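You operate a simulated robot arm through the tools that you are given. There is no shell and no other tool.

The job below is to be done with a simulated robot arm. You get a single attempt, and the scene is never put back.

Task
Clamp the dusty moulding, wipe it clean with the cream rag and free it again.
Fine: green bar clamp, jaw in and knob tight while you wipe; the rag goes back; then knob slack and jaw drawn right back; the other mouldings stay.

Only the result counts: the job must be done as asked and must still hold three seconds after the hand-in. Knocking over, shifting, dropping, spilling or breaking anything else fails it.

Robot
A 7-joint arm with a two-finger parallel gripper, fixed in place. Base frame: the origin is on the floor under the middle of its stand, x ahead of it, y to its left, z up; the work surface is at about z = 920. Lengths are in mm, angles in degrees, forces in N, time in s.
It reaches about 1479 mm from its shoulder. Its first joint turns from -166.0 to 166.0 degrees. Payload 4.4 kg.
The TCP is the grasp point between the finger pads, 23 mm short of the fingertips. In the tool frame z runs along the fingers and y along their closing line. The gripper opens to 94 mm. The fingers are 38 mm wide and 10 mm thick; the gripper's body (54 by 96 mm) begins 39 mm behind the TCP.
Orientation is that of the tool frame in the base frame, as a unit quaternion [w, x, y, z]. With the fingers straight down and closing along the base's y, the tool's x points along the base's -x, its y along +y and its z along -z.

Tools
- The arm moves only by the tool send_rows. Its argument "steps" is a list of rows, each a list of 3 entries, a list of its own where there are three numbers: the turn, a rotation vector about the tool's x, y, z in degrees, then the shift along the tool's x, y, z in mm, then the finger opening in mm, from 0 to 94. In form: [[[wx, wy, wz], [tx, ty, tz], grip], ...]. A call has 1 to 20 rows; each row is the pose to reach, as a shift and turn from the pose commanded when the call began, along the tool's axes at that moment. A row lasts 0.2 s, in which the tool goes at most 50 mm and 8.6 degrees; a call with a longer step from one row to the next is refused whole, and so is a gripper value outside its range. A pose out of reach is approached as far as the arm can. The call stops where the force on the tool passes 90 N (or 10 N more than at its start, if that is more) or the arm is blocked; 0.2 s more then pass. The fingers move at their own pace (about 72 mm/s each) and stop on an object; they squeeze with about 32 N. The grip force told is the motor's: it shows also when the fingers shut on nothing. Time passes only in rows, and 0.2 s behind the last, so rows that repeat a pose let the fingers close. The reply holds the time, the measured pose of the TCP, the force on the tool along the base axes, the opening and the grip force, in the units named above and with some noise, with the torque about the TCP (base axes, N m) and any sound that the robot's microphone picked up.
- Cameras (640 x 400 px; columns grow to the right, rows downward): "scene" is fixed at [217.6, 499.7, 1519.6]; the picture's right is [-0.55, -0.84, 0.00], its down [-0.42, 0.27, -0.87] and it looks along [0.72, -0.47, -0.50] (base axes); focal length 361 px, centre (320, 200). "wrist" rides on the gripper at [86, 16, -75] in the tool frame; the picture's right is [-0.18, 0.98, 0.00], its down [-0.58, -0.11, -0.81] and it looks along [-0.79, -0.15, 0.59] (tool axes); focal length 243 px, centre (320, 200). There is no depth. A picture from a camera that has moved, and an enlarged one, comes with that camera's place and axes in the base frame and with its lens. The place of the scene camera against the robot may be out by one fixed shift of up to 12 mm in any direction.
- get_image(camera): a new picture of that camera. It takes no simulated time.
- enlarge(camera, box): a new picture of the part [left, top, right, bottom] of that camera's present view, enlarged. It takes no simulated time.
- job_done(): hands the job in; it is judged then, once.

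Places have to be worked out from the pictures, the camera data and where the tool is seen. Open the gripper and draw the arm clear of the work before you hand the job in, unless the task says otherwise.

The tools are called after "Call:" as a command line: name --argument value ..., lists and objects as JSON in quotes. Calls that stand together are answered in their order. send_rows: Moves the arm, as the interface text tells. Its arguments: {"type":"object","properties":{"steps":{"type":"array","items":{"type":"array"}}},"required":["steps"]} The other tools are called the same way: get_image (camera) takes a picture; enlarge (camera, box) takes an enlarged picture of a part of a camera's view; job_done () hands the job in.

At the start:

```text
clock: 0.0
tcp_pos: [728.8, 421.7, 1216.6]
ee_rot: [0.0, 0.0, 1.0, 0.0]
contact_force: [-0.6, 0.1, 0.0]
ft_torque: [0.03, 0.01, 0.01]
grip_width: 93.9
finger_force: 0.1
```

scene: 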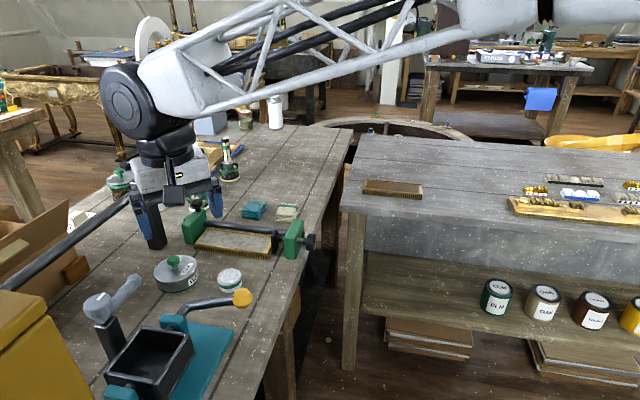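
wrist: 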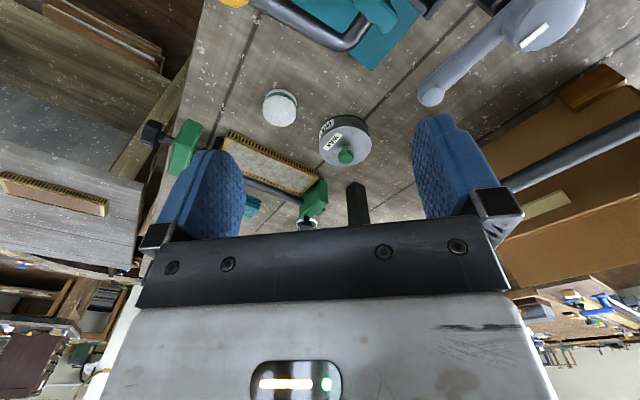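

I'll begin by looking closely at the clamp, the dusty moulding and the rags before moving anything.

Call:
enlarge --camera "scene" --box '[160, 180, 340, 300]'

Call:
enlarge --camera "scene" --box '[60, 110, 360, 300]'

Call:
enlarge --camera "wrist" --box '[120, 60, 440, 260]'

```text
3.33 times, centred on (250, 240) of scene
camera zoom: at [217.6, 499.7, 1519.6], right [-0.55, -0.84, 0.0], down [-0.42, 0.27, -0.87], along [0.72, -0.47, -0.5], focal length 1204 px, centre (553, 67)
```

zoom: 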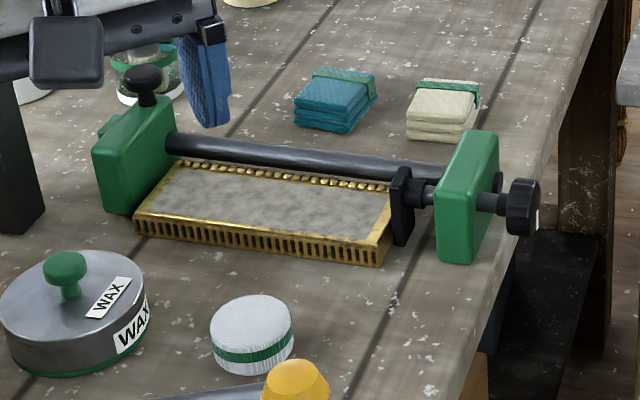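

```text
2.11 times, centred on (210, 205) of scene
camera zoom: at [217.6, 499.7, 1519.6], right [-0.55, -0.84, 0.0], down [-0.42, 0.27, -0.87], along [0.72, -0.47, -0.5], focal length 760 px, centre (552, 190)
```

zoom: 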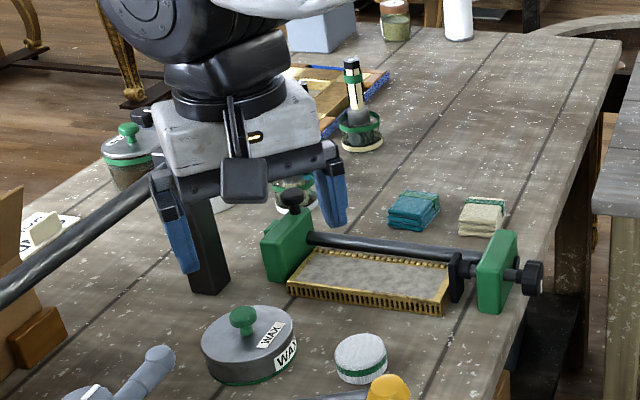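

```text
2.00 times, centred on (280, 160) of wrist
camera zoom: at [640.7, 439.2, 1292.9], right [0.18, 0.98, 0.0], down [0.58, -0.11, 0.81], along [0.79, -0.15, -0.59], focal length 485 px, centre (400, 280)
```

zoom: 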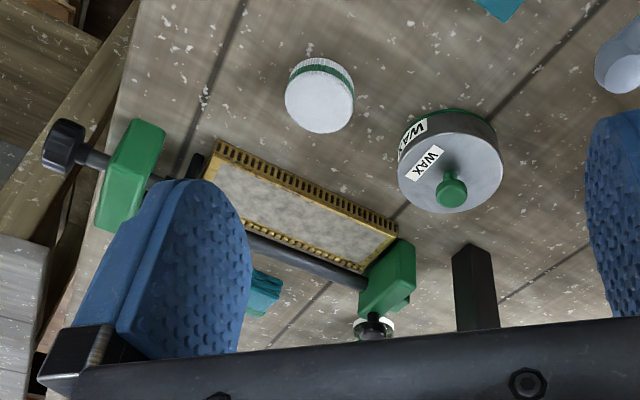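

The clamp runs diagonally from a left block near (1080, 355) to a knob end near (847, 115). I'll enlarge both ends to understand the jaw and the two knobs.

Call:
enlarge --camera "scene" --box '[260, 205, 330, 265]'

Call:
enlarge --camera "scene" --box '[170, 190, 240, 260]'

Call:
enlarge --camera "wrist" --box '[130, 100, 210, 200]'

Call:
enlarge --camera "wrist" --box '[220, 120, 380, 240]'

Call:
enlarge --camera "scene" --box '[340, 140, 640, 330]'

```text
6.67 times, centred on (295, 235) of scene
camera zoom: at [217.6, 499.7, 1519.6], right [-0.55, -0.84, 0.0], down [-0.42, 0.27, -0.87], along [0.72, -0.47, -0.5], focal length 2408 px, centre (487, -33)
```

zoom: 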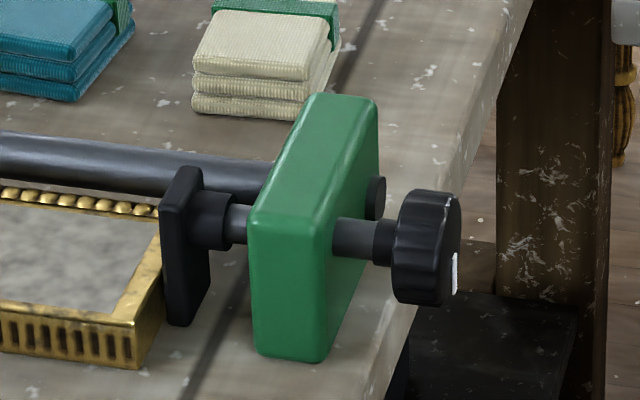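

```text
5.71 times, centred on (205, 225) of scene
camera zoom: at [217.6, 499.7, 1519.6], right [-0.55, -0.84, 0.0], down [-0.42, 0.27, -0.87], along [0.72, -0.47, -0.5], focal length 2064 px, centre (977, 57)
```

zoom: 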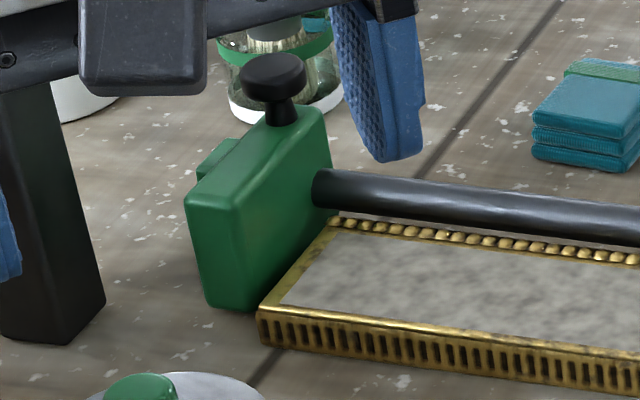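

```text
4.00 times, centred on (170, 150) of wrist
camera zoom: at [640.7, 439.2, 1292.9], right [0.18, 0.98, 0.0], down [0.58, -0.11, 0.81], along [0.79, -0.15, -0.59], focal length 970 px, centre (920, 400)
```

zoom: 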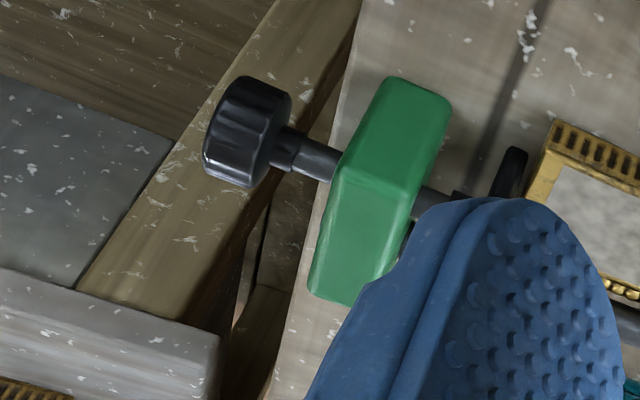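

```text
3.33 times, centred on (300, 180) of wrist
camera zoom: at [640.7, 439.2, 1292.9], right [0.18, 0.98, 0.0], down [0.58, -0.11, 0.81], along [0.79, -0.15, -0.59], focal length 809 px, centre (387, 267)
```

zoom: 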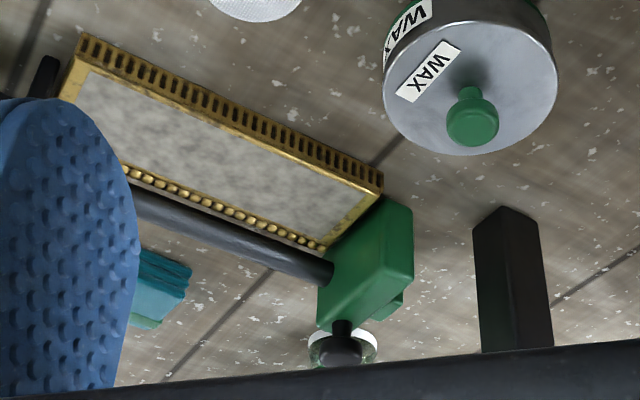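

```text
2.11 times, centred on (490, 235) of scene
camera zoom: at [217.6, 499.7, 1519.6], right [-0.55, -0.84, 0.0], down [-0.42, 0.27, -0.87], along [0.72, -0.47, -0.5], focal length 760 px, centre (-38, 126)
```

zoom: 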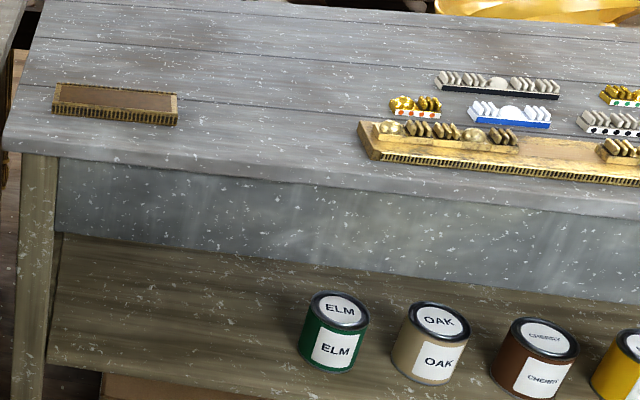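

The left block has a small black knob on top, and the right block carries a screw with a lobed knob and a black pad. I'll move the hand sideways and up so the wrist camera sees the whole clamp between the fingers.

Call:
send_rows --steps '[[[0, 0, 0], [6, -37, -17], 94], [[0, 0, 0], [12, -75, -33], 94], [[0, 0, 0], [18, -112, -50], 94], [[0, 0, 0], [24, -150, -67], 94], [[0, 0, 0], [29, -187, -83], 94]]'

Call:
get_image --camera "wrist"

Call:
get_image --camera "scene"

Call:
enlarge --camera "wrist" --box '[240, 60, 420, 200]'

```text
clock: 1.2
tcp_pos: [696.2, 236.9, 1301.6]
ee_rot: [-0.001, 0.0, 1.0, 0.0]
contact_force: [0.9, -0.3, 0.2]
ft_torque: [0.03, 0.04, -0.03]
grip_width: 94.2
finger_force: 0.1
```

```text
taken
camera wrist: at [609.5, 254.6, 1377.2], right [0.18, 0.98, 0.0], down [0.58, -0.11, 0.81], along [0.79, -0.15, -0.59], focal length 243 px, centre (320, 200)
```

wrist: 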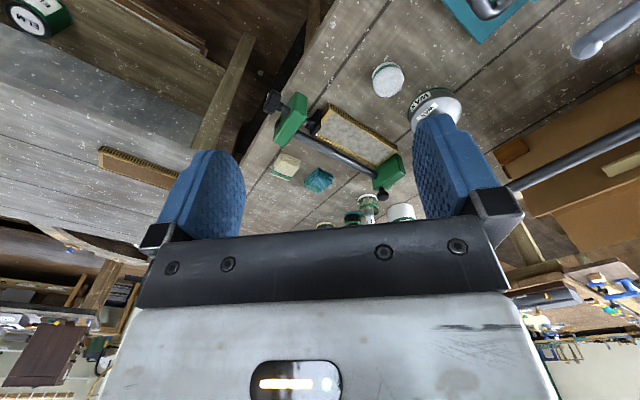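

```text
taken
```

scene: 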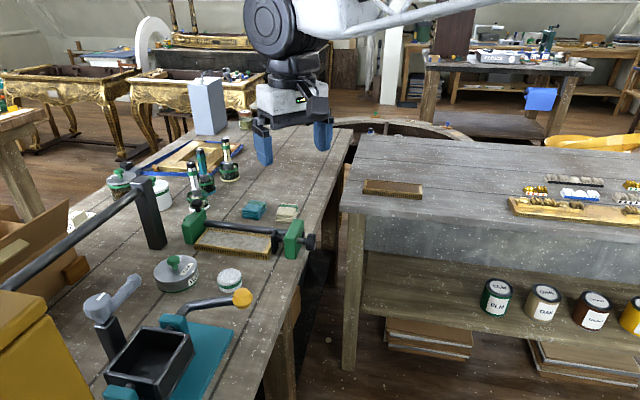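

```text
2.86 times, centred on (330, 130) of wrist
camera zoom: at [609.5, 254.6, 1377.2], right [0.18, 0.98, 0.0], down [0.58, -0.11, 0.81], along [0.79, -0.15, -0.59], focal length 693 px, centre (291, 400)
```

zoom: 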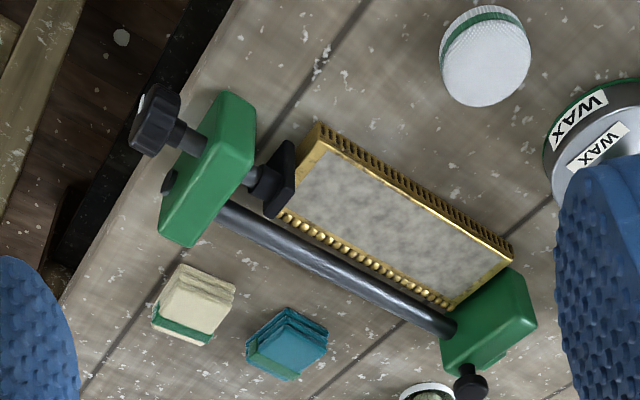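

Triangulating the two wrist views, I get the end knob at about (839, 126, 977), the top knob at about (1106, 320, 1011), and the moulding about 190 x 80 mm turned 45°. I'll turn the hand 45° and come behind the end knob to see it from its own side.

Call:
send_rows --steps '[[[0, 0, -6.43], [-11, -25, 21.5], 94], [[0, 0, -12.86], [-22, -50, 43], 94], [[0, 0, -19.29], [-33, -75, 64.5], 94], [[0, 0, -25.71], [-45, -100, 86], 94], [[0, 0, -32.14], [-56, -126, 108], 94], [[0, 0, -38.57], [-67, -151, 129], 94], [[0, 0, -45], [-78, -176, 151], 94]]'

Call:
get_image --camera "wrist"

Call:
enlarge --camera "wrist" --box '[220, 60, 420, 200]'

Call:
get_image --camera "scene"

```text
clock: 2.8
tcp_pos: [779.6, 58.2, 1152.8]
ee_rot: [0.001, -0.383, 0.924, 0.0]
contact_force: [-0.5, -0.7, -0.1]
ft_torque: [0.0, 0.01, 0.0]
grip_width: 94.1
finger_force: 0.0
```

```text
taken
camera wrist: at [705.5, 9.9, 1228.0], right [-0.57, 0.82, 0.0], down [0.49, 0.34, 0.81], along [0.67, 0.46, -0.59], focal length 243 px, centre (320, 200)
```

wrist: 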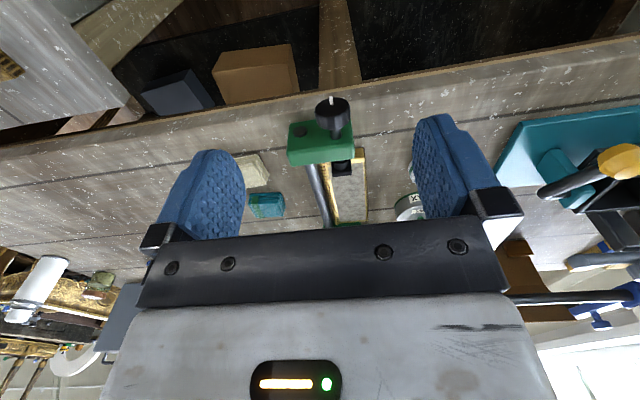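

```text
2.86 times, centred on (320, 130) of wrist
camera zoom: at [705.5, 9.9, 1228.0], right [-0.57, 0.82, 0.0], down [0.49, 0.34, 0.81], along [0.67, 0.46, -0.59], focal length 693 px, centre (320, 400)
```

zoom: 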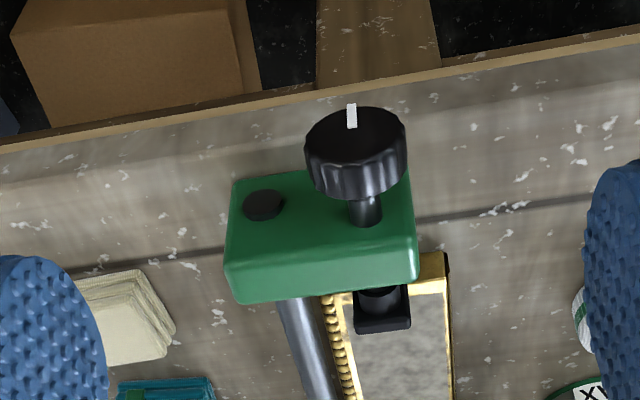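

```text
taken
```

scene: 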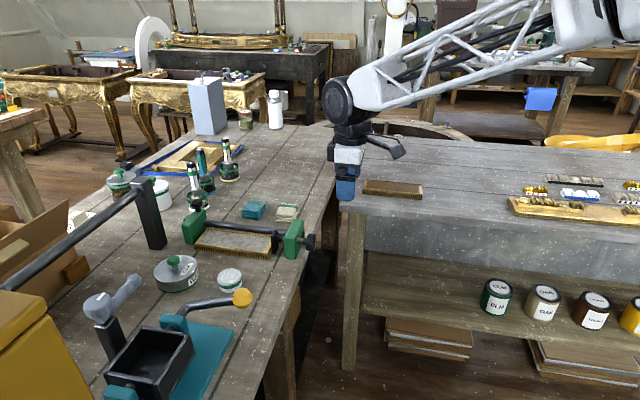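

The end knob carries a white index mark, so it is likely the turned knob; now I'll enlarge the unobstructed scene view of the clamp's left block, the right block and the rags.

Call:
enlarge --camera "scene" --box '[165, 190, 245, 260]'

Call:
enlarge --camera "scene" --box '[235, 190, 325, 265]'

Call:
enlarge --camera "wrist" --box '[280, 85, 380, 170]'

Call:
enlarge --camera "scene" --box '[100, 130, 300, 260]'

```text
5.71 times, centred on (205, 225) of scene
camera zoom: at [217.6, 499.7, 1519.6], right [-0.55, -0.84, 0.0], down [-0.42, 0.27, -0.87], along [0.72, -0.47, -0.5], focal length 2064 px, centre (977, 57)
```

zoom: 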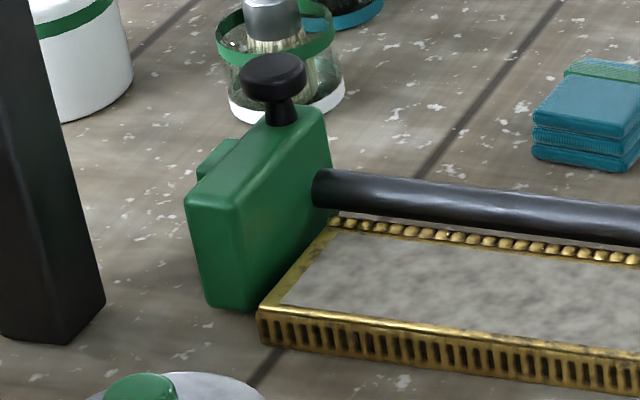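

```text
5.33 times, centred on (280, 228) of scene
camera zoom: at [217.6, 499.7, 1519.6], right [-0.55, -0.84, 0.0], down [-0.42, 0.27, -0.87], along [0.72, -0.47, -0.5], focal length 1926 px, centre (533, 53)
```

zoom: 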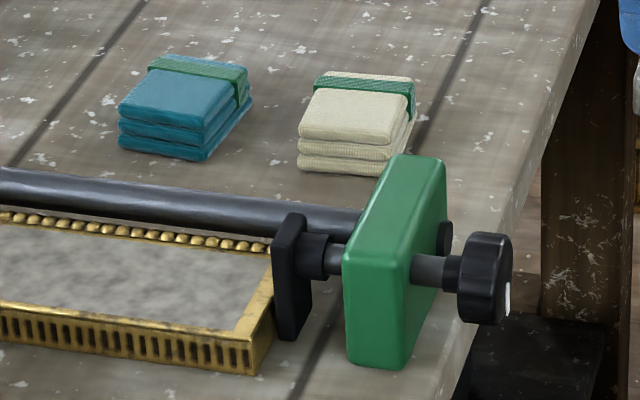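

```text
4.71 times, centred on (330, 128) of wrist
camera zoom: at [705.5, 9.9, 1228.0], right [-0.57, 0.82, 0.0], down [0.49, 0.34, 0.81], along [0.67, 0.46, -0.59], focal length 1142 px, centre (273, 541)
```

zoom: 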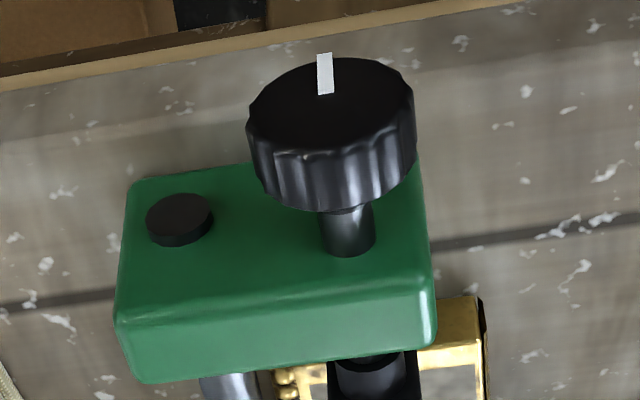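

```text
3.08 times, centred on (200, 195) of scene
camera zoom: at [217.6, 499.7, 1519.6], right [-0.55, -0.84, 0.0], down [-0.42, 0.27, -0.87], along [0.72, -0.47, -0.5], focal length 1111 px, centre (689, 215)
```

zoom: 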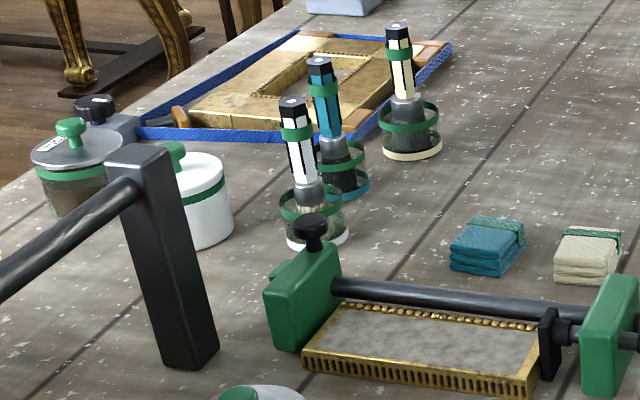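

The knob is about 43 mm across with its outer face near the table edge. I'll hold still for a moment to gauge the noise in the pose reading and re-read the camera pose.

Call:
send_rows --steps '[[[0, 0, 0], [0, 0, 0], 94]]'

Call:
enlarge --camera "wrist" --box '[280, 85, 380, 170]'

Call:
send_rows --steps '[[[0, 0, 0], [0, 0, 0], 94]]'

Call:
enlarge --camera "wrist" --box '[280, 85, 380, 170]'

```text
clock: 3.2
tcp_pos: [779.2, 58.2, 1150.9]
ee_rot: [0.0, -0.383, 0.924, 0.0]
contact_force: [-0.2, 0.2, 0.7]
ft_torque: [0.0, -0.03, 0.0]
grip_width: 94.1
finger_force: 0.0
```

```text
4.71 times, centred on (330, 128) of wrist
camera zoom: at [705.5, 9.9, 1227.7], right [-0.57, 0.82, 0.0], down [0.49, 0.33, 0.81], along [0.67, 0.46, -0.59], focal length 1142 px, centre (273, 541)
```

zoom: 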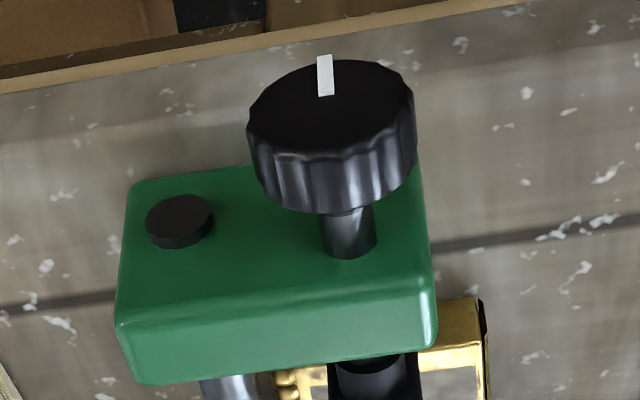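

```text
clock: 3.6
tcp_pos: [779.6, 59.1, 1151.8]
ee_rot: [0.0, -0.383, 0.924, 0.001]
contact_force: [-0.4, -0.8, -0.4]
ft_torque: [-0.02, 0.01, 0.02]
grip_width: 94.0
finger_force: 0.0
```

```text
4.71 times, centred on (330, 128) of wrist
camera zoom: at [705.4, 10.1, 1227.7], right [-0.56, 0.83, 0.0], down [0.49, 0.33, 0.81], along [0.67, 0.46, -0.59], focal length 1142 px, centre (273, 541)
```

zoom: 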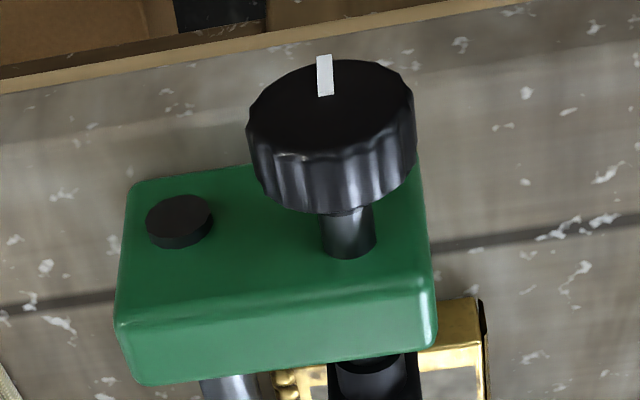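

The camera-derived pose is steady (TCP ≈ 777.6, 59.5, 1152.7). I'll tilt the hand to horizontal so it points along the screw axis, staying high and clear of the clamp for now.

Call:
send_rows --steps '[[[0, -8, 0], [5, 0, 0], 94], [[0, -16, 0], [10, 0, 0], 94], [[0, -24, 0], [15, 0, 0], 94], [[0, -32, 0], [20, 0, 0], 94], [[0, -40, 0], [25, 0, 0], 94]]'

Call:
get_image --camera "scene"

Call:
get_image --camera "wrist"

```text
clock: 4.8
tcp_pos: [758.6, 41.2, 1147.9]
ee_rot: [0.317, -0.36, 0.868, 0.131]
contact_force: [0.2, -0.2, -0.7]
ft_torque: [0.0, 0.0, 0.0]
grip_width: 94.0
finger_force: 0.1
```

```text
taken
```

scene: 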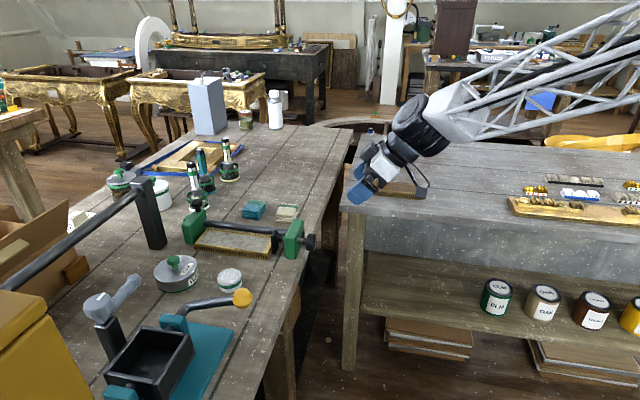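

```text
taken
camera wrist: at [666.0, -27.5, 1151.8], right [-0.6, 0.79, 0.12], down [0.02, -0.13, 0.99], along [0.8, 0.59, 0.06], focal length 243 px, centre (320, 200)
```

wrist: 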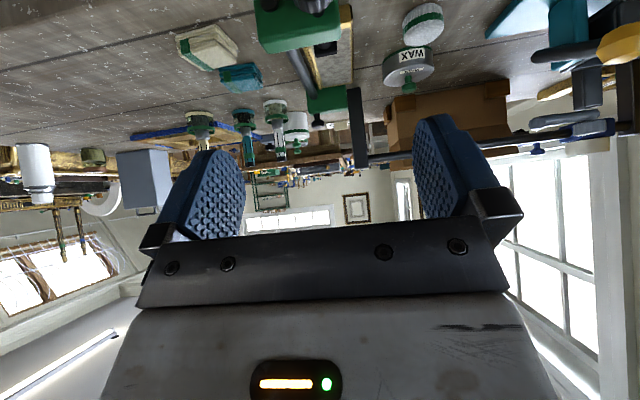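

The tilt goes smoothly and the forearm stays clear. I'll complete the tilt to horizontal at this height.

Call:
send_rows --steps '[[[0, -8.3, 0], [0, 0, 0], 94], [[0, -16.6, 0], [0, 0, 0], 94], [[0, -25, 0], [0, 0, 0], 94], [[0, -33.3, 0], [0, 0, 0], 94], [[0, -41.6, 0], [0, 0, 0], 94], [[0, -50, 0], [0, 0, 0], 94]]'

Call:
get_image --camera "scene"

Call:
get_image --camera "wrist"

```text
clock: 6.2
tcp_pos: [759.1, 41.9, 1149.3]
ee_rot: [0.655, -0.27, 0.652, 0.27]
contact_force: [0.5, 0.1, -0.5]
ft_torque: [-0.03, -0.01, -0.04]
grip_width: 94.0
finger_force: 0.0
```

```text
taken
```

scene: 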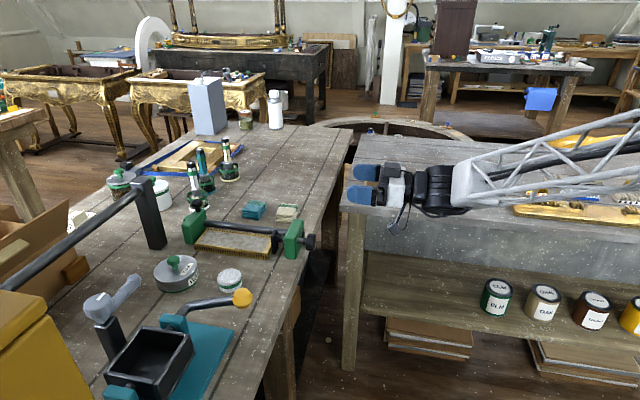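

```text
taken
camera wrist: at [694.7, 1.0, 1063.8], right [-0.7, 0.69, 0.18], down [-0.49, -0.65, 0.58], along [0.52, 0.31, 0.79], focal length 243 px, centre (320, 200)
```

wrist: 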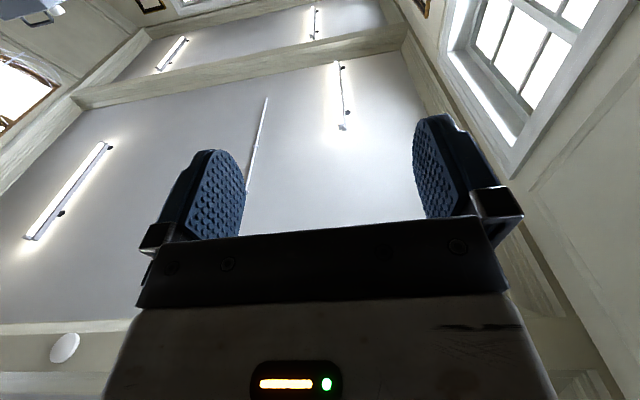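

The hand now points along the screw axis at a safe height. I'll test the roll range by turning negative about the tool axis, which would also bring the camera around to look at the knob.

Call:
send_rows --steps '[[[0, 0, -8.5], [0, 0, 0], 94], [[0, 0, -17], [0, 0, 0], 94], [[0, 0, -25.5], [0, 0, 0], 94], [[0, 0, -34], [0, 0, 0], 94], [[0, 0, -42.5], [0, 0, 0], 94], [[0, 0, -51], [0, 0, 0], 94], [[0, 0, -59.5], [0, 0, 0], 94], [[0, 0, -68], [0, 0, 0], 94], [[0, 0, -76.5], [0, 0, 0], 94], [[0, 0, -85], [0, 0, 0], 94], [[0, 0, -90], [0, 0, 0], 94]]'

Call:
get_image --camera "wrist"

Call:
get_image --camera "scene"

```text
clock: 8.6
tcp_pos: [754.4, 45.9, 1292.4]
ee_rot: [-0.629, 0.665, -0.352, 0.196]
contact_force: [-0.6, 0.5, 0.0]
ft_torque: [-0.02, 0.03, -0.02]
grip_width: 94.1
finger_force: 0.0
out of reach, approached as far as the arm can: row 7, 8, 9, 10, 11
```

```text
taken
camera wrist: at [756.0, -66.5, 1271.5], right [-0.34, 0.17, -0.92], down [-0.94, -0.15, 0.32], along [-0.09, 0.97, 0.21], focal length 243 px, centre (320, 200)
```

wrist: 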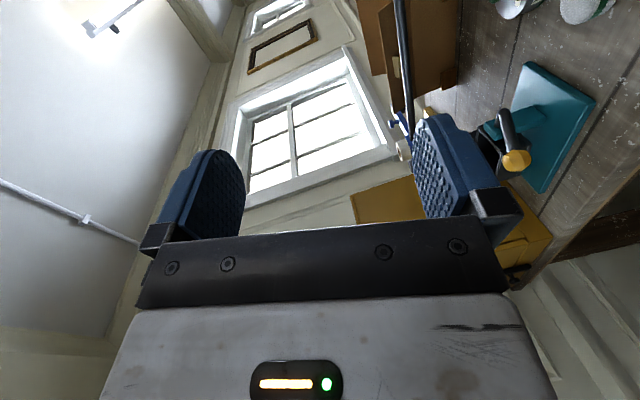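

```text
taken
```

scene: 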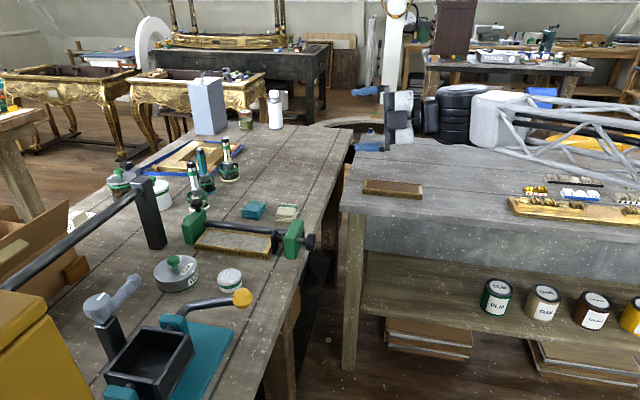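

The roll stopped at a limit near -55° and the arm drifted upward, still in free air. I'll send one still row to learn which pose counts as commanded now.

Call:
send_rows --steps '[[[0, 0, 0], [0, 0, 0], 94]]'

```text
clock: 9.0
tcp_pos: [754.7, 45.4, 1292.7]
ee_rot: [-0.63, 0.663, -0.353, 0.196]
contact_force: [-0.5, 0.0, -0.2]
ft_torque: [-0.01, 0.02, 0.01]
grip_width: 93.9
finger_force: 0.1
```

The commanded pose is reset to the reached one. I'll return to the unrolled horizontal pose at z ≈ 1150, then try rolling the other way.

Call:
send_rows --steps '[[[0.5, -0.6, 7.9], [3.1, 13.8, 1.9], 94], [[1.0, -1.3, 15.8], [6.3, 27.5, 3.9], 94], [[1.5, -1.9, 23.7], [9.4, 41.3, 5.8], 94], [[1.9, -2.5, 31.6], [12.6, 55.1, 7.8], 94], [[2.4, -3.2, 39.5], [15.7, 68.8, 9.7], 94], [[2.9, -3.8, 47.5], [18.8, 82.6, 11.6], 94], [[3.4, -4.4, 55.4], [22, 96.4, 13.6], 94], [[3.9, -5.1, 63.3], [25.1, 110.2, 15.5], 94], [[4.4, -5.7, 71.2], [28.3, 123.9, 17.5], 94], [[4.85, -6.35, 79.1], [31.4, 137.7, 19.4], 94]]'

Call:
get_image --camera "wrist"

```text
clock: 11.2
tcp_pos: [764.9, 45.5, 1151.0]
ee_rot: [0.653, -0.271, 0.653, 0.271]
contact_force: [0.5, 0.3, 0.9]
ft_torque: [-0.03, 0.04, 0.02]
grip_width: 94.2
finger_force: 0.0
```

```text
taken
camera wrist: at [700.3, 5.0, 1067.1], right [-0.7, 0.69, 0.19], down [-0.49, -0.65, 0.58], along [0.52, 0.31, 0.79], focal length 243 px, centre (320, 200)
```

wrist: 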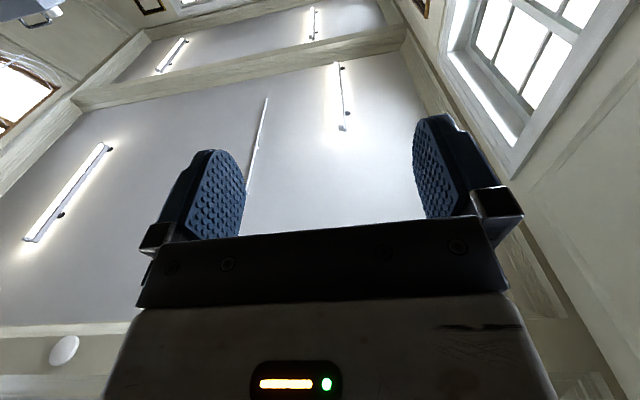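

Back at the unrolled pose. Now I'll roll positive by 170° to bring the camera over the top.

Call:
send_rows --steps '[[[0, 0, 8.5], [0, 0, 0], 94], [[0, 0, 17], [0, 0, 0], 94], [[0, 0, 25.5], [0, 0, 0], 94], [[0, 0, 34], [0, 0, 0], 94], [[0, 0, 42.5], [0, 0, 0], 94], [[0, 0, 51], [0, 0, 0], 94], [[0, 0, 59.5], [0, 0, 0], 94], [[0, 0, 68], [0, 0, 0], 94], [[0, 0, 76.5], [0, 0, 0], 94], [[0, 0, 85], [0, 0, 0], 94], [[0, 0, 93.5], [0, 0, 0], 94], [[0, 0, 102], [0, 0, 0], 94], [[0, 0, 110.5], [0, 0, 0], 94], [[0, 0, 119], [0, 0, 0], 94], [[0, 0, 127.5], [0, 0, 0], 94], [[0, 0, 136], [0, 0, 0], 94], [[0, 0, 144.5], [0, 0, 0], 94], [[0, 0, 153], [0, 0, 0], 94], [[0, 0, 161.5], [0, 0, 0], 94], [[0, 0, 170], [0, 0, 0], 94]]'

Call:
get_image --camera "wrist"

Call:
get_image --camera "scene"

```text
clock: 15.4
tcp_pos: [766.1, 46.2, 1152.7]
ee_rot: [-0.214, 0.627, 0.327, 0.674]
contact_force: [-0.3, -0.2, -0.5]
ft_torque: [-0.01, -0.02, 0.0]
grip_width: 94.1
finger_force: 0.1
```

```text
taken
camera wrist: at [713.2, -7.0, 1241.9], right [0.71, -0.71, -0.01], down [-0.57, -0.57, -0.59], along [0.41, 0.43, -0.81], focal length 243 px, centre (320, 200)
```

wrist: 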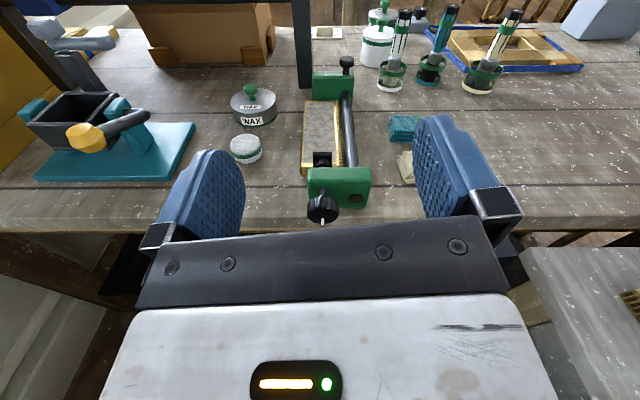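

```text
taken
```

scene: 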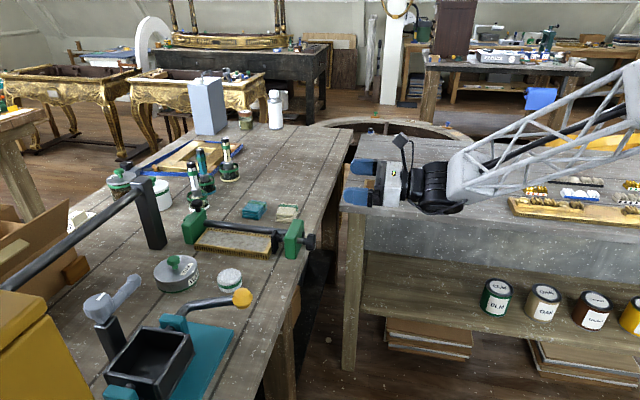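

The roll works and gives an upright view over the clamp. I'll enlarge it to see the gaps at the jaw and the left block.

Call:
enlarge --camera "wrist" --box '[280, 40, 400, 235]'

Call:
enlarge --camera "wrist" --box '[290, 140, 390, 230]'

Call:
enlarge --camera "wrist" --box '[290, 45, 370, 110]'

```text
2.05 times, centred on (340, 138) of wrist
camera zoom: at [713.2, -7.0, 1241.9], right [0.71, -0.71, -0.01], down [-0.57, -0.57, -0.59], along [0.41, 0.43, -0.81], focal length 498 px, centre (279, 328)
```

zoom: 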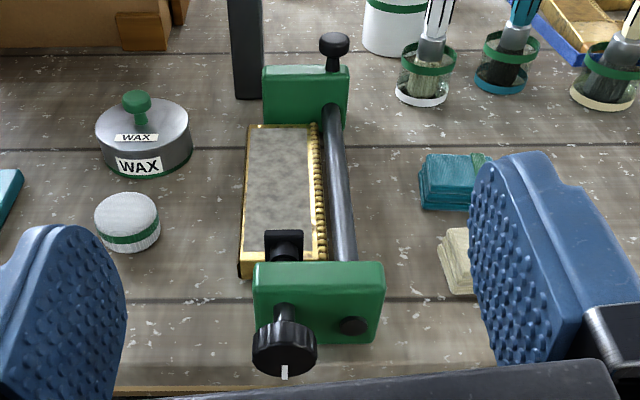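

```text
4.44 times, centred on (340, 185) of wrist
camera zoom: at [713.2, -7.0, 1241.9], right [0.71, -0.71, -0.01], down [-0.57, -0.57, -0.59], along [0.41, 0.43, -0.81], focal length 1078 px, centre (231, 267)
```

zoom: 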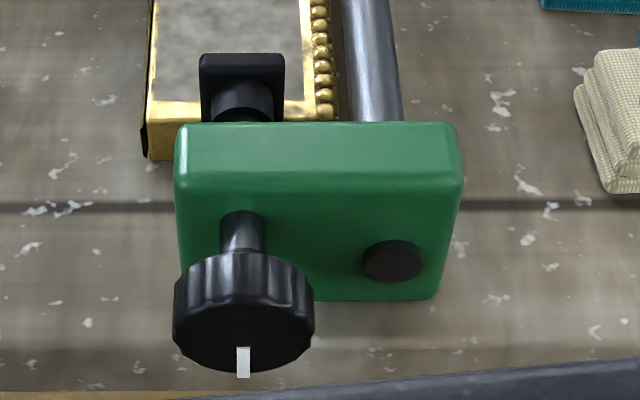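

```text
6.15 times, centred on (330, 78) of wrist
camera zoom: at [713.2, -7.0, 1241.9], right [0.71, -0.71, -0.01], down [-0.57, -0.57, -0.59], along [0.41, 0.43, -0.81], focal length 1493 px, centre (258, 954)
```

zoom: 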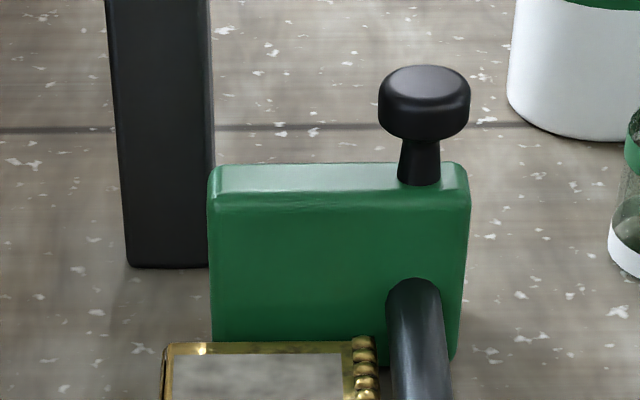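

The jaw pad sits a few mm off the moulding's end. I'll lower the hand to just above the screw height while still well behind the knob (TCP e≈574, 100 mm short), levelling the roll to 180°, so I get a second viewpoint to fix the knob's height.

Call:
send_rows --steps '[[[0, 0, 2.5], [-36.9, -6.5, 0], 94], [[0, 0, 5], [-73.8, -13, 0], 94], [[0, 0, 7.5], [-110.8, -19.5, 0], 94], [[0, 0, 10], [-147.7, -26, 0], 94]]'

Call:
get_image --camera "wrist"

Call:
enlarge --camera "wrist" --box '[250, 40, 410, 140]'

Call:
get_image --camera "scene"

```text
clock: 16.4
tcp_pos: [766.2, 45.8, 1002.4]
ee_rot: [-0.271, 0.653, 0.271, 0.653]
contact_force: [1.0, 0.0, 0.8]
ft_torque: [-0.06, 0.04, 0.0]
grip_width: 94.0
finger_force: 0.0
```

```text
taken
camera wrist: at [725.2, -17.9, 1090.3], right [0.7, -0.69, -0.18], down [-0.65, -0.49, -0.58], along [0.31, 0.52, -0.79], focal length 243 px, centre (320, 200)
```

wrist: 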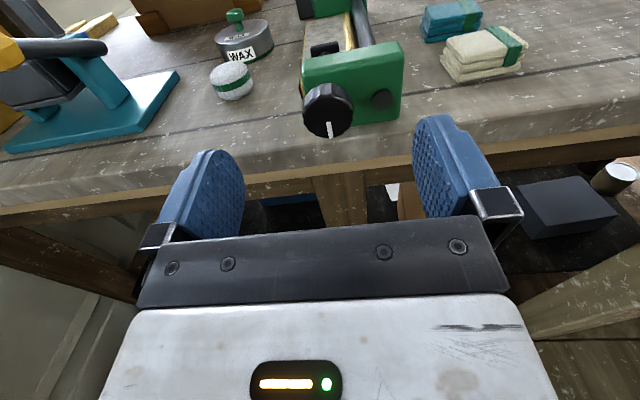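

```text
4.00 times, centred on (330, 90) of wrist
camera zoom: at [725.2, -17.9, 1090.3], right [0.7, -0.69, -0.18], down [-0.65, -0.49, -0.58], along [0.31, 0.52, -0.79], focal length 970 px, centre (280, 640)
```

zoom: 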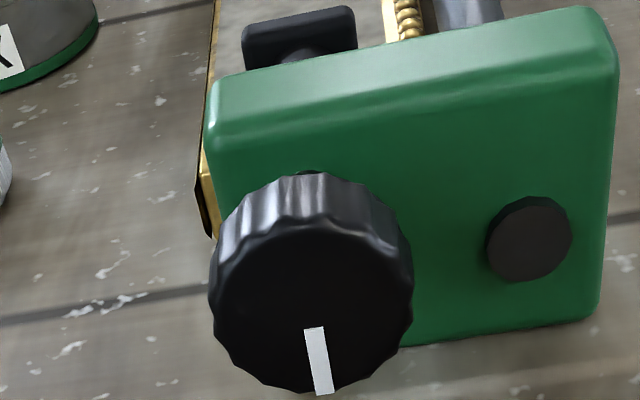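

```text
taken
```

scene: 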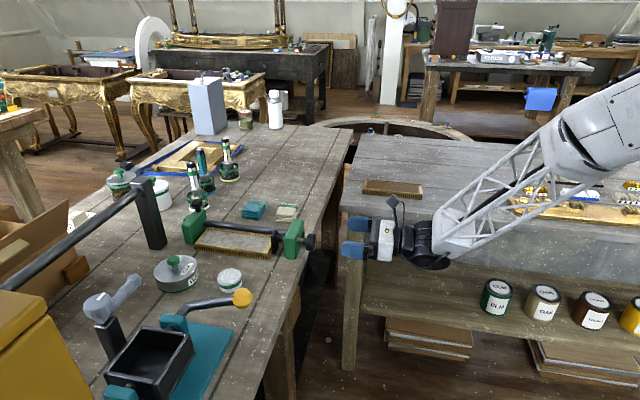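

Triangulating gives the knob's face at e≈674 along the screw axis (base ≈ 837, 116), axis height z≈970, diameter 42, and the hand is centred on it within 1 mm sideways. I'll advance the open fingers around the knob and stop with the tips 14 mm short of the green block.

Call:
send_rows --steps '[[[0, 0, 0], [-17, 0, 20], 94], [[0, 0, 0], [-34.3, 0, 40], 94], [[0, 0, 0], [-34.3, 0, 60], 94], [[0, 0, 0], [-34.3, 0, 80], 94], [[0, 0, 0], [-34.3, 0, 97], 94], [[0, 0, 0], [-34.3, 0, 97], 94]]'

Call:
get_image --camera "wrist"

Call:
enlarge --camera "scene" --box '[235, 190, 355, 275]'

```text
clock: 17.8
tcp_pos: [834.4, 113.8, 966.8]
ee_rot: [-0.271, 0.653, 0.271, 0.653]
contact_force: [-0.6, 0.3, 0.5]
ft_torque: [0.01, 0.02, 0.01]
grip_width: 94.0
finger_force: 0.1
```

```text
taken
camera wrist: at [792.9, 50.6, 1055.6], right [0.7, -0.69, -0.18], down [-0.65, -0.49, -0.58], along [0.31, 0.52, -0.79], focal length 243 px, centre (320, 200)
```

wrist: 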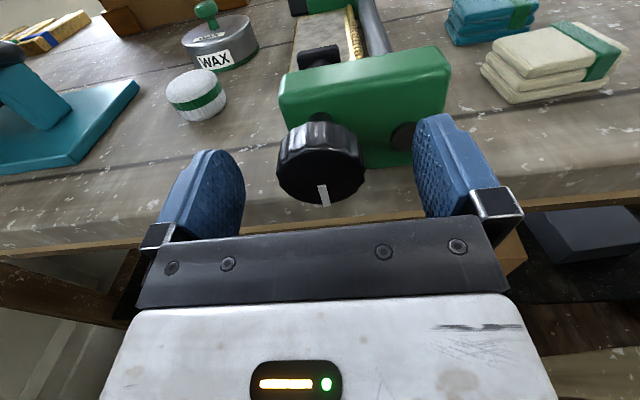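

```text
4.71 times, centred on (295, 232) of scene
camera zoom: at [217.6, 499.7, 1519.6], right [-0.55, -0.84, 0.0], down [-0.42, 0.27, -0.87], along [0.72, -0.47, -0.5], focal length 1699 px, centre (438, 47)
```

zoom: 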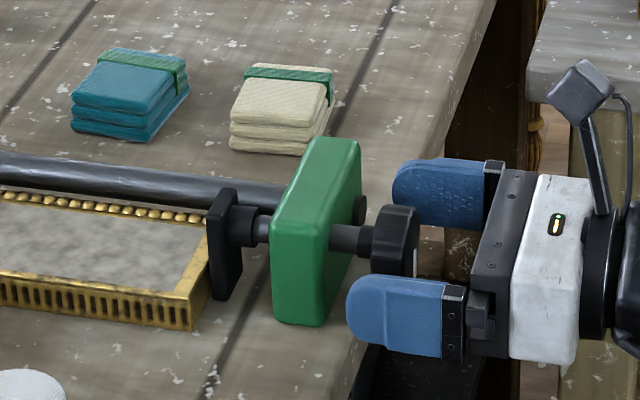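

The knob sits centred between the fingers with the TCP at e≈671, z≈970. I'll close the fingers gently on it and read the forces.

Call:
send_rows --steps '[[[0, 0, 0], [0, 0, 0], 60], [[0, 0, 0], [0, 0, 0], 46], [[0, 0, 0], [0, 0, 0], 30], [[0, 0, 0], [0, 0, 0], 30]]'

Call:
get_image --camera "wrist"

Call:
enlarge --camera "scene" --box '[235, 190, 355, 275]'

```text
clock: 18.8
tcp_pos: [834.4, 112.9, 967.8]
ee_rot: [-0.27, 0.653, 0.27, 0.653]
contact_force: [10.6, -5.9, -2.9]
ft_torque: [0.03, 0.07, -0.43]
grip_width: 41.2
finger_force: 45.5
```

```text
taken
camera wrist: at [793.0, 50.1, 1055.6], right [0.7, -0.69, -0.18], down [-0.65, -0.49, -0.58], along [0.31, 0.52, -0.79], focal length 243 px, centre (320, 200)
```

wrist: 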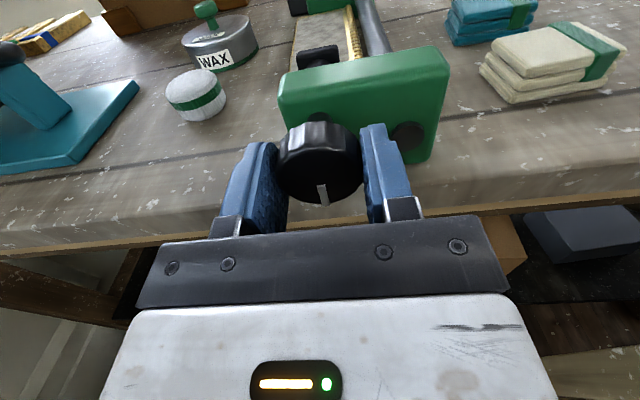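

```text
4.71 times, centred on (295, 232) of scene
camera zoom: at [217.6, 499.7, 1519.6], right [-0.55, -0.84, 0.0], down [-0.42, 0.27, -0.87], along [0.72, -0.47, -0.5], focal length 1699 px, centre (438, 47)
```

zoom: 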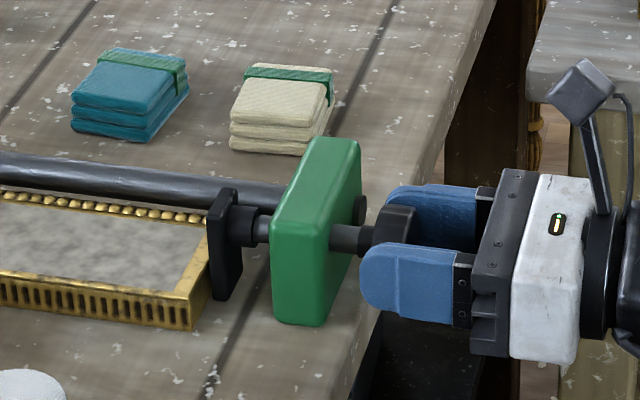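

The knob is held at 41 mm and the clamp has not moved. I'll now turn it a little clockwise (positive about the tool axis), 16°, and watch torque and the pad.

Call:
send_rows --steps '[[[0, 0, 4], [0, 0, 0], 30], [[0, 0, 8], [0, 0, 0], 30], [[0, 0, 12], [0, 0, 0], 30], [[0, 0, 16], [0, 0, 0], 30]]'

Call:
get_image --camera "wrist"

Call:
enlarge --camera "scene" --box '[235, 190, 355, 275]'

```text
clock: 19.8
tcp_pos: [834.9, 114.0, 967.5]
ee_rot: [-0.36, 0.684, 0.178, 0.609]
contact_force: [14.6, -10.4, 0.5]
ft_torque: [-0.11, 0.1, -0.36]
grip_width: 41.0
finger_force: 44.8
```

```text
taken
camera wrist: at [809.6, 34.0, 1047.7], right [0.63, -0.63, -0.45], down [-0.76, -0.38, -0.53], along [0.16, 0.67, -0.72], focal length 243 px, centre (320, 200)
```

wrist: 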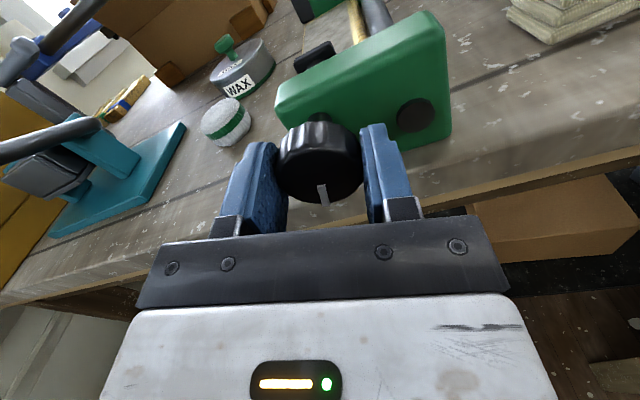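

```text
4.71 times, centred on (295, 232) of scene
camera zoom: at [217.6, 499.7, 1519.6], right [-0.55, -0.84, 0.0], down [-0.42, 0.27, -0.87], along [0.72, -0.47, -0.5], focal length 1699 px, centre (438, 47)
```

zoom: 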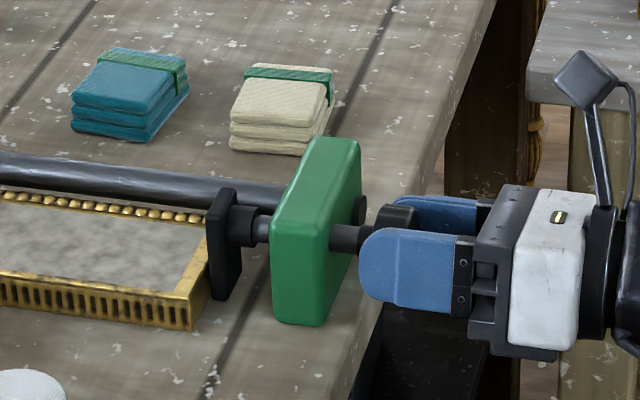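

The mark stayed fixed in the hand's view, so the knob turned 16° freely and the pad hasn't visibly moved. I'll continue another 48° clockwise.

Call:
send_rows --steps '[[[0, 0, 6], [0, 0, 0], 30], [[0, 0, 12], [0, 0, 0], 30], [[0, 0, 18], [0, 0, 0], 30], [[0, 0, 24], [0, 0, 0], 30], [[0, 0, 30], [0, 0, 0], 30], [[0, 0, 36], [0, 0, 0], 30], [[0, 0, 42], [0, 0, 0], 30], [[0, 0, 48], [0, 0, 0], 30]]'

Call:
get_image --camera "wrist"

Call:
enlarge --camera "scene" --box '[235, 190, 355, 275]'

```text
clock: 21.6
tcp_pos: [834.9, 113.9, 966.7]
ee_rot: [-0.577, 0.698, -0.116, 0.409]
contact_force: [35.1, 11.1, 2.5]
ft_torque: [-0.21, 0.14, -0.21]
grip_width: 41.3
finger_force: 44.9
```

```text
taken
camera wrist: at [841.8, 2.7, 992.5], right [0.19, -0.19, -0.96], down [-0.97, -0.17, -0.16], along [-0.13, 0.97, -0.21], focal length 243 px, centre (320, 200)
```

wrist: 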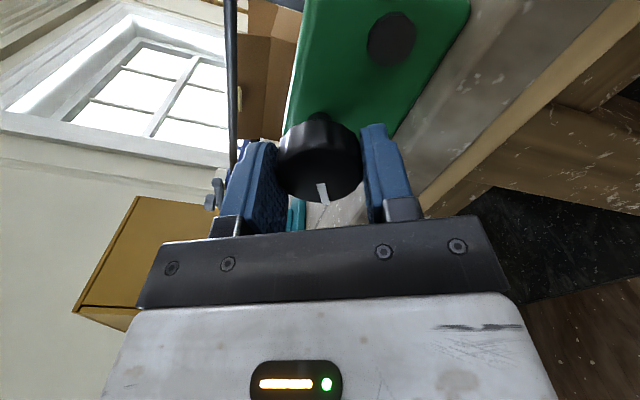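

```text
4.71 times, centred on (295, 232) of scene
camera zoom: at [217.6, 499.7, 1519.6], right [-0.55, -0.84, 0.0], down [-0.42, 0.27, -0.87], along [0.72, -0.47, -0.5], focal length 1699 px, centre (438, 47)
```

zoom: 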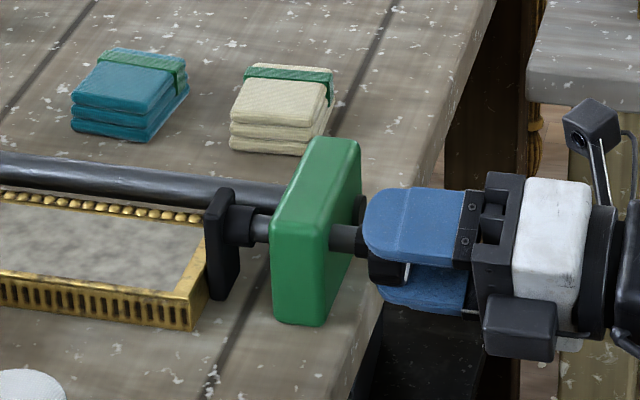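

The knob has turned 64° and the tool is being drawn along +e with about 33 N, so it is a screw that moves in as it turns. I'll compare the pad's position with the earlier enlarged view.

Call:
enlarge --camera "scene" --box '[260, 205, 330, 265]'

```text
6.67 times, centred on (295, 235) of scene
camera zoom: at [217.6, 499.7, 1519.6], right [-0.55, -0.84, 0.0], down [-0.42, 0.27, -0.87], along [0.72, -0.47, -0.5], focal length 2408 px, centre (487, -33)
```

zoom: 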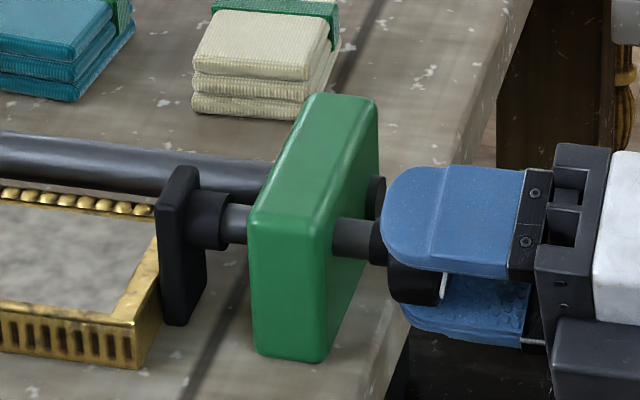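

The pad advanced roughly 1.7 mm for 64°, so the screw runs about 10 mm per turn and several hundred degrees may be needed. I'll relieve the axial pull by following inward and turn another 22°, then re-grip with the wrist wound back.

Call:
send_rows --steps '[[[0, 0, 0], [0.8, 0.4, 1.0], 30], [[0, 0, 0], [0.8, 0.4, 1.8], 30], [[0, 0, 5.5], [0.8, 0.4, 2.0], 30], [[0, 0, 11], [0.8, 0.4, 2.1], 30], [[0, 0, 16.5], [0.8, 0.4, 2.3], 30], [[0, 0, 22], [0.8, 0.4, 2.4], 30]]'

Call:
get_image --camera "wrist"

Call:
enlarge --camera "scene" --box '[260, 205, 330, 265]'

```text
clock: 23.0
tcp_pos: [836.3, 115.1, 968.1]
ee_rot: [-0.644, 0.662, -0.247, 0.293]
contact_force: [-23.5, 18.8, 31.9]
ft_torque: [-0.02, 0.01, 0.54]
grip_width: 41.3
finger_force: 44.9
```

```text
taken
camera wrist: at [844.8, 2.1, 959.2], right [-0.08, 0.08, -0.99], down [-0.99, -0.16, 0.07], along [-0.15, 0.98, 0.09], focal length 243 px, centre (320, 200)
```

wrist: 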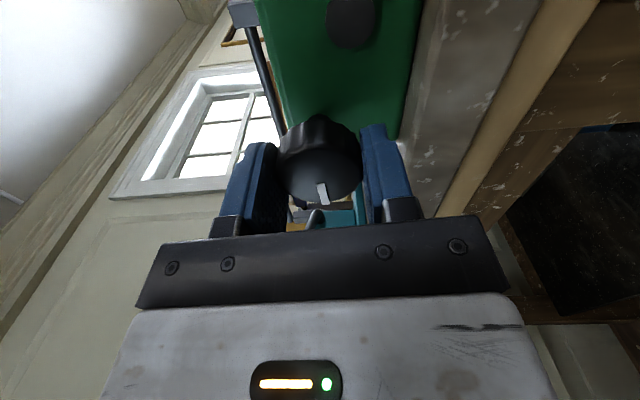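

```text
6.67 times, centred on (295, 235) of scene
camera zoom: at [217.6, 499.7, 1519.6], right [-0.55, -0.84, 0.0], down [-0.42, 0.27, -0.87], along [0.72, -0.47, -0.5], focal length 2408 px, centre (487, -33)
```

zoom: 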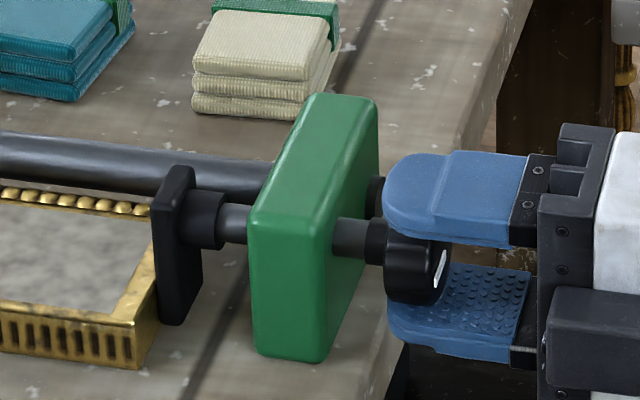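

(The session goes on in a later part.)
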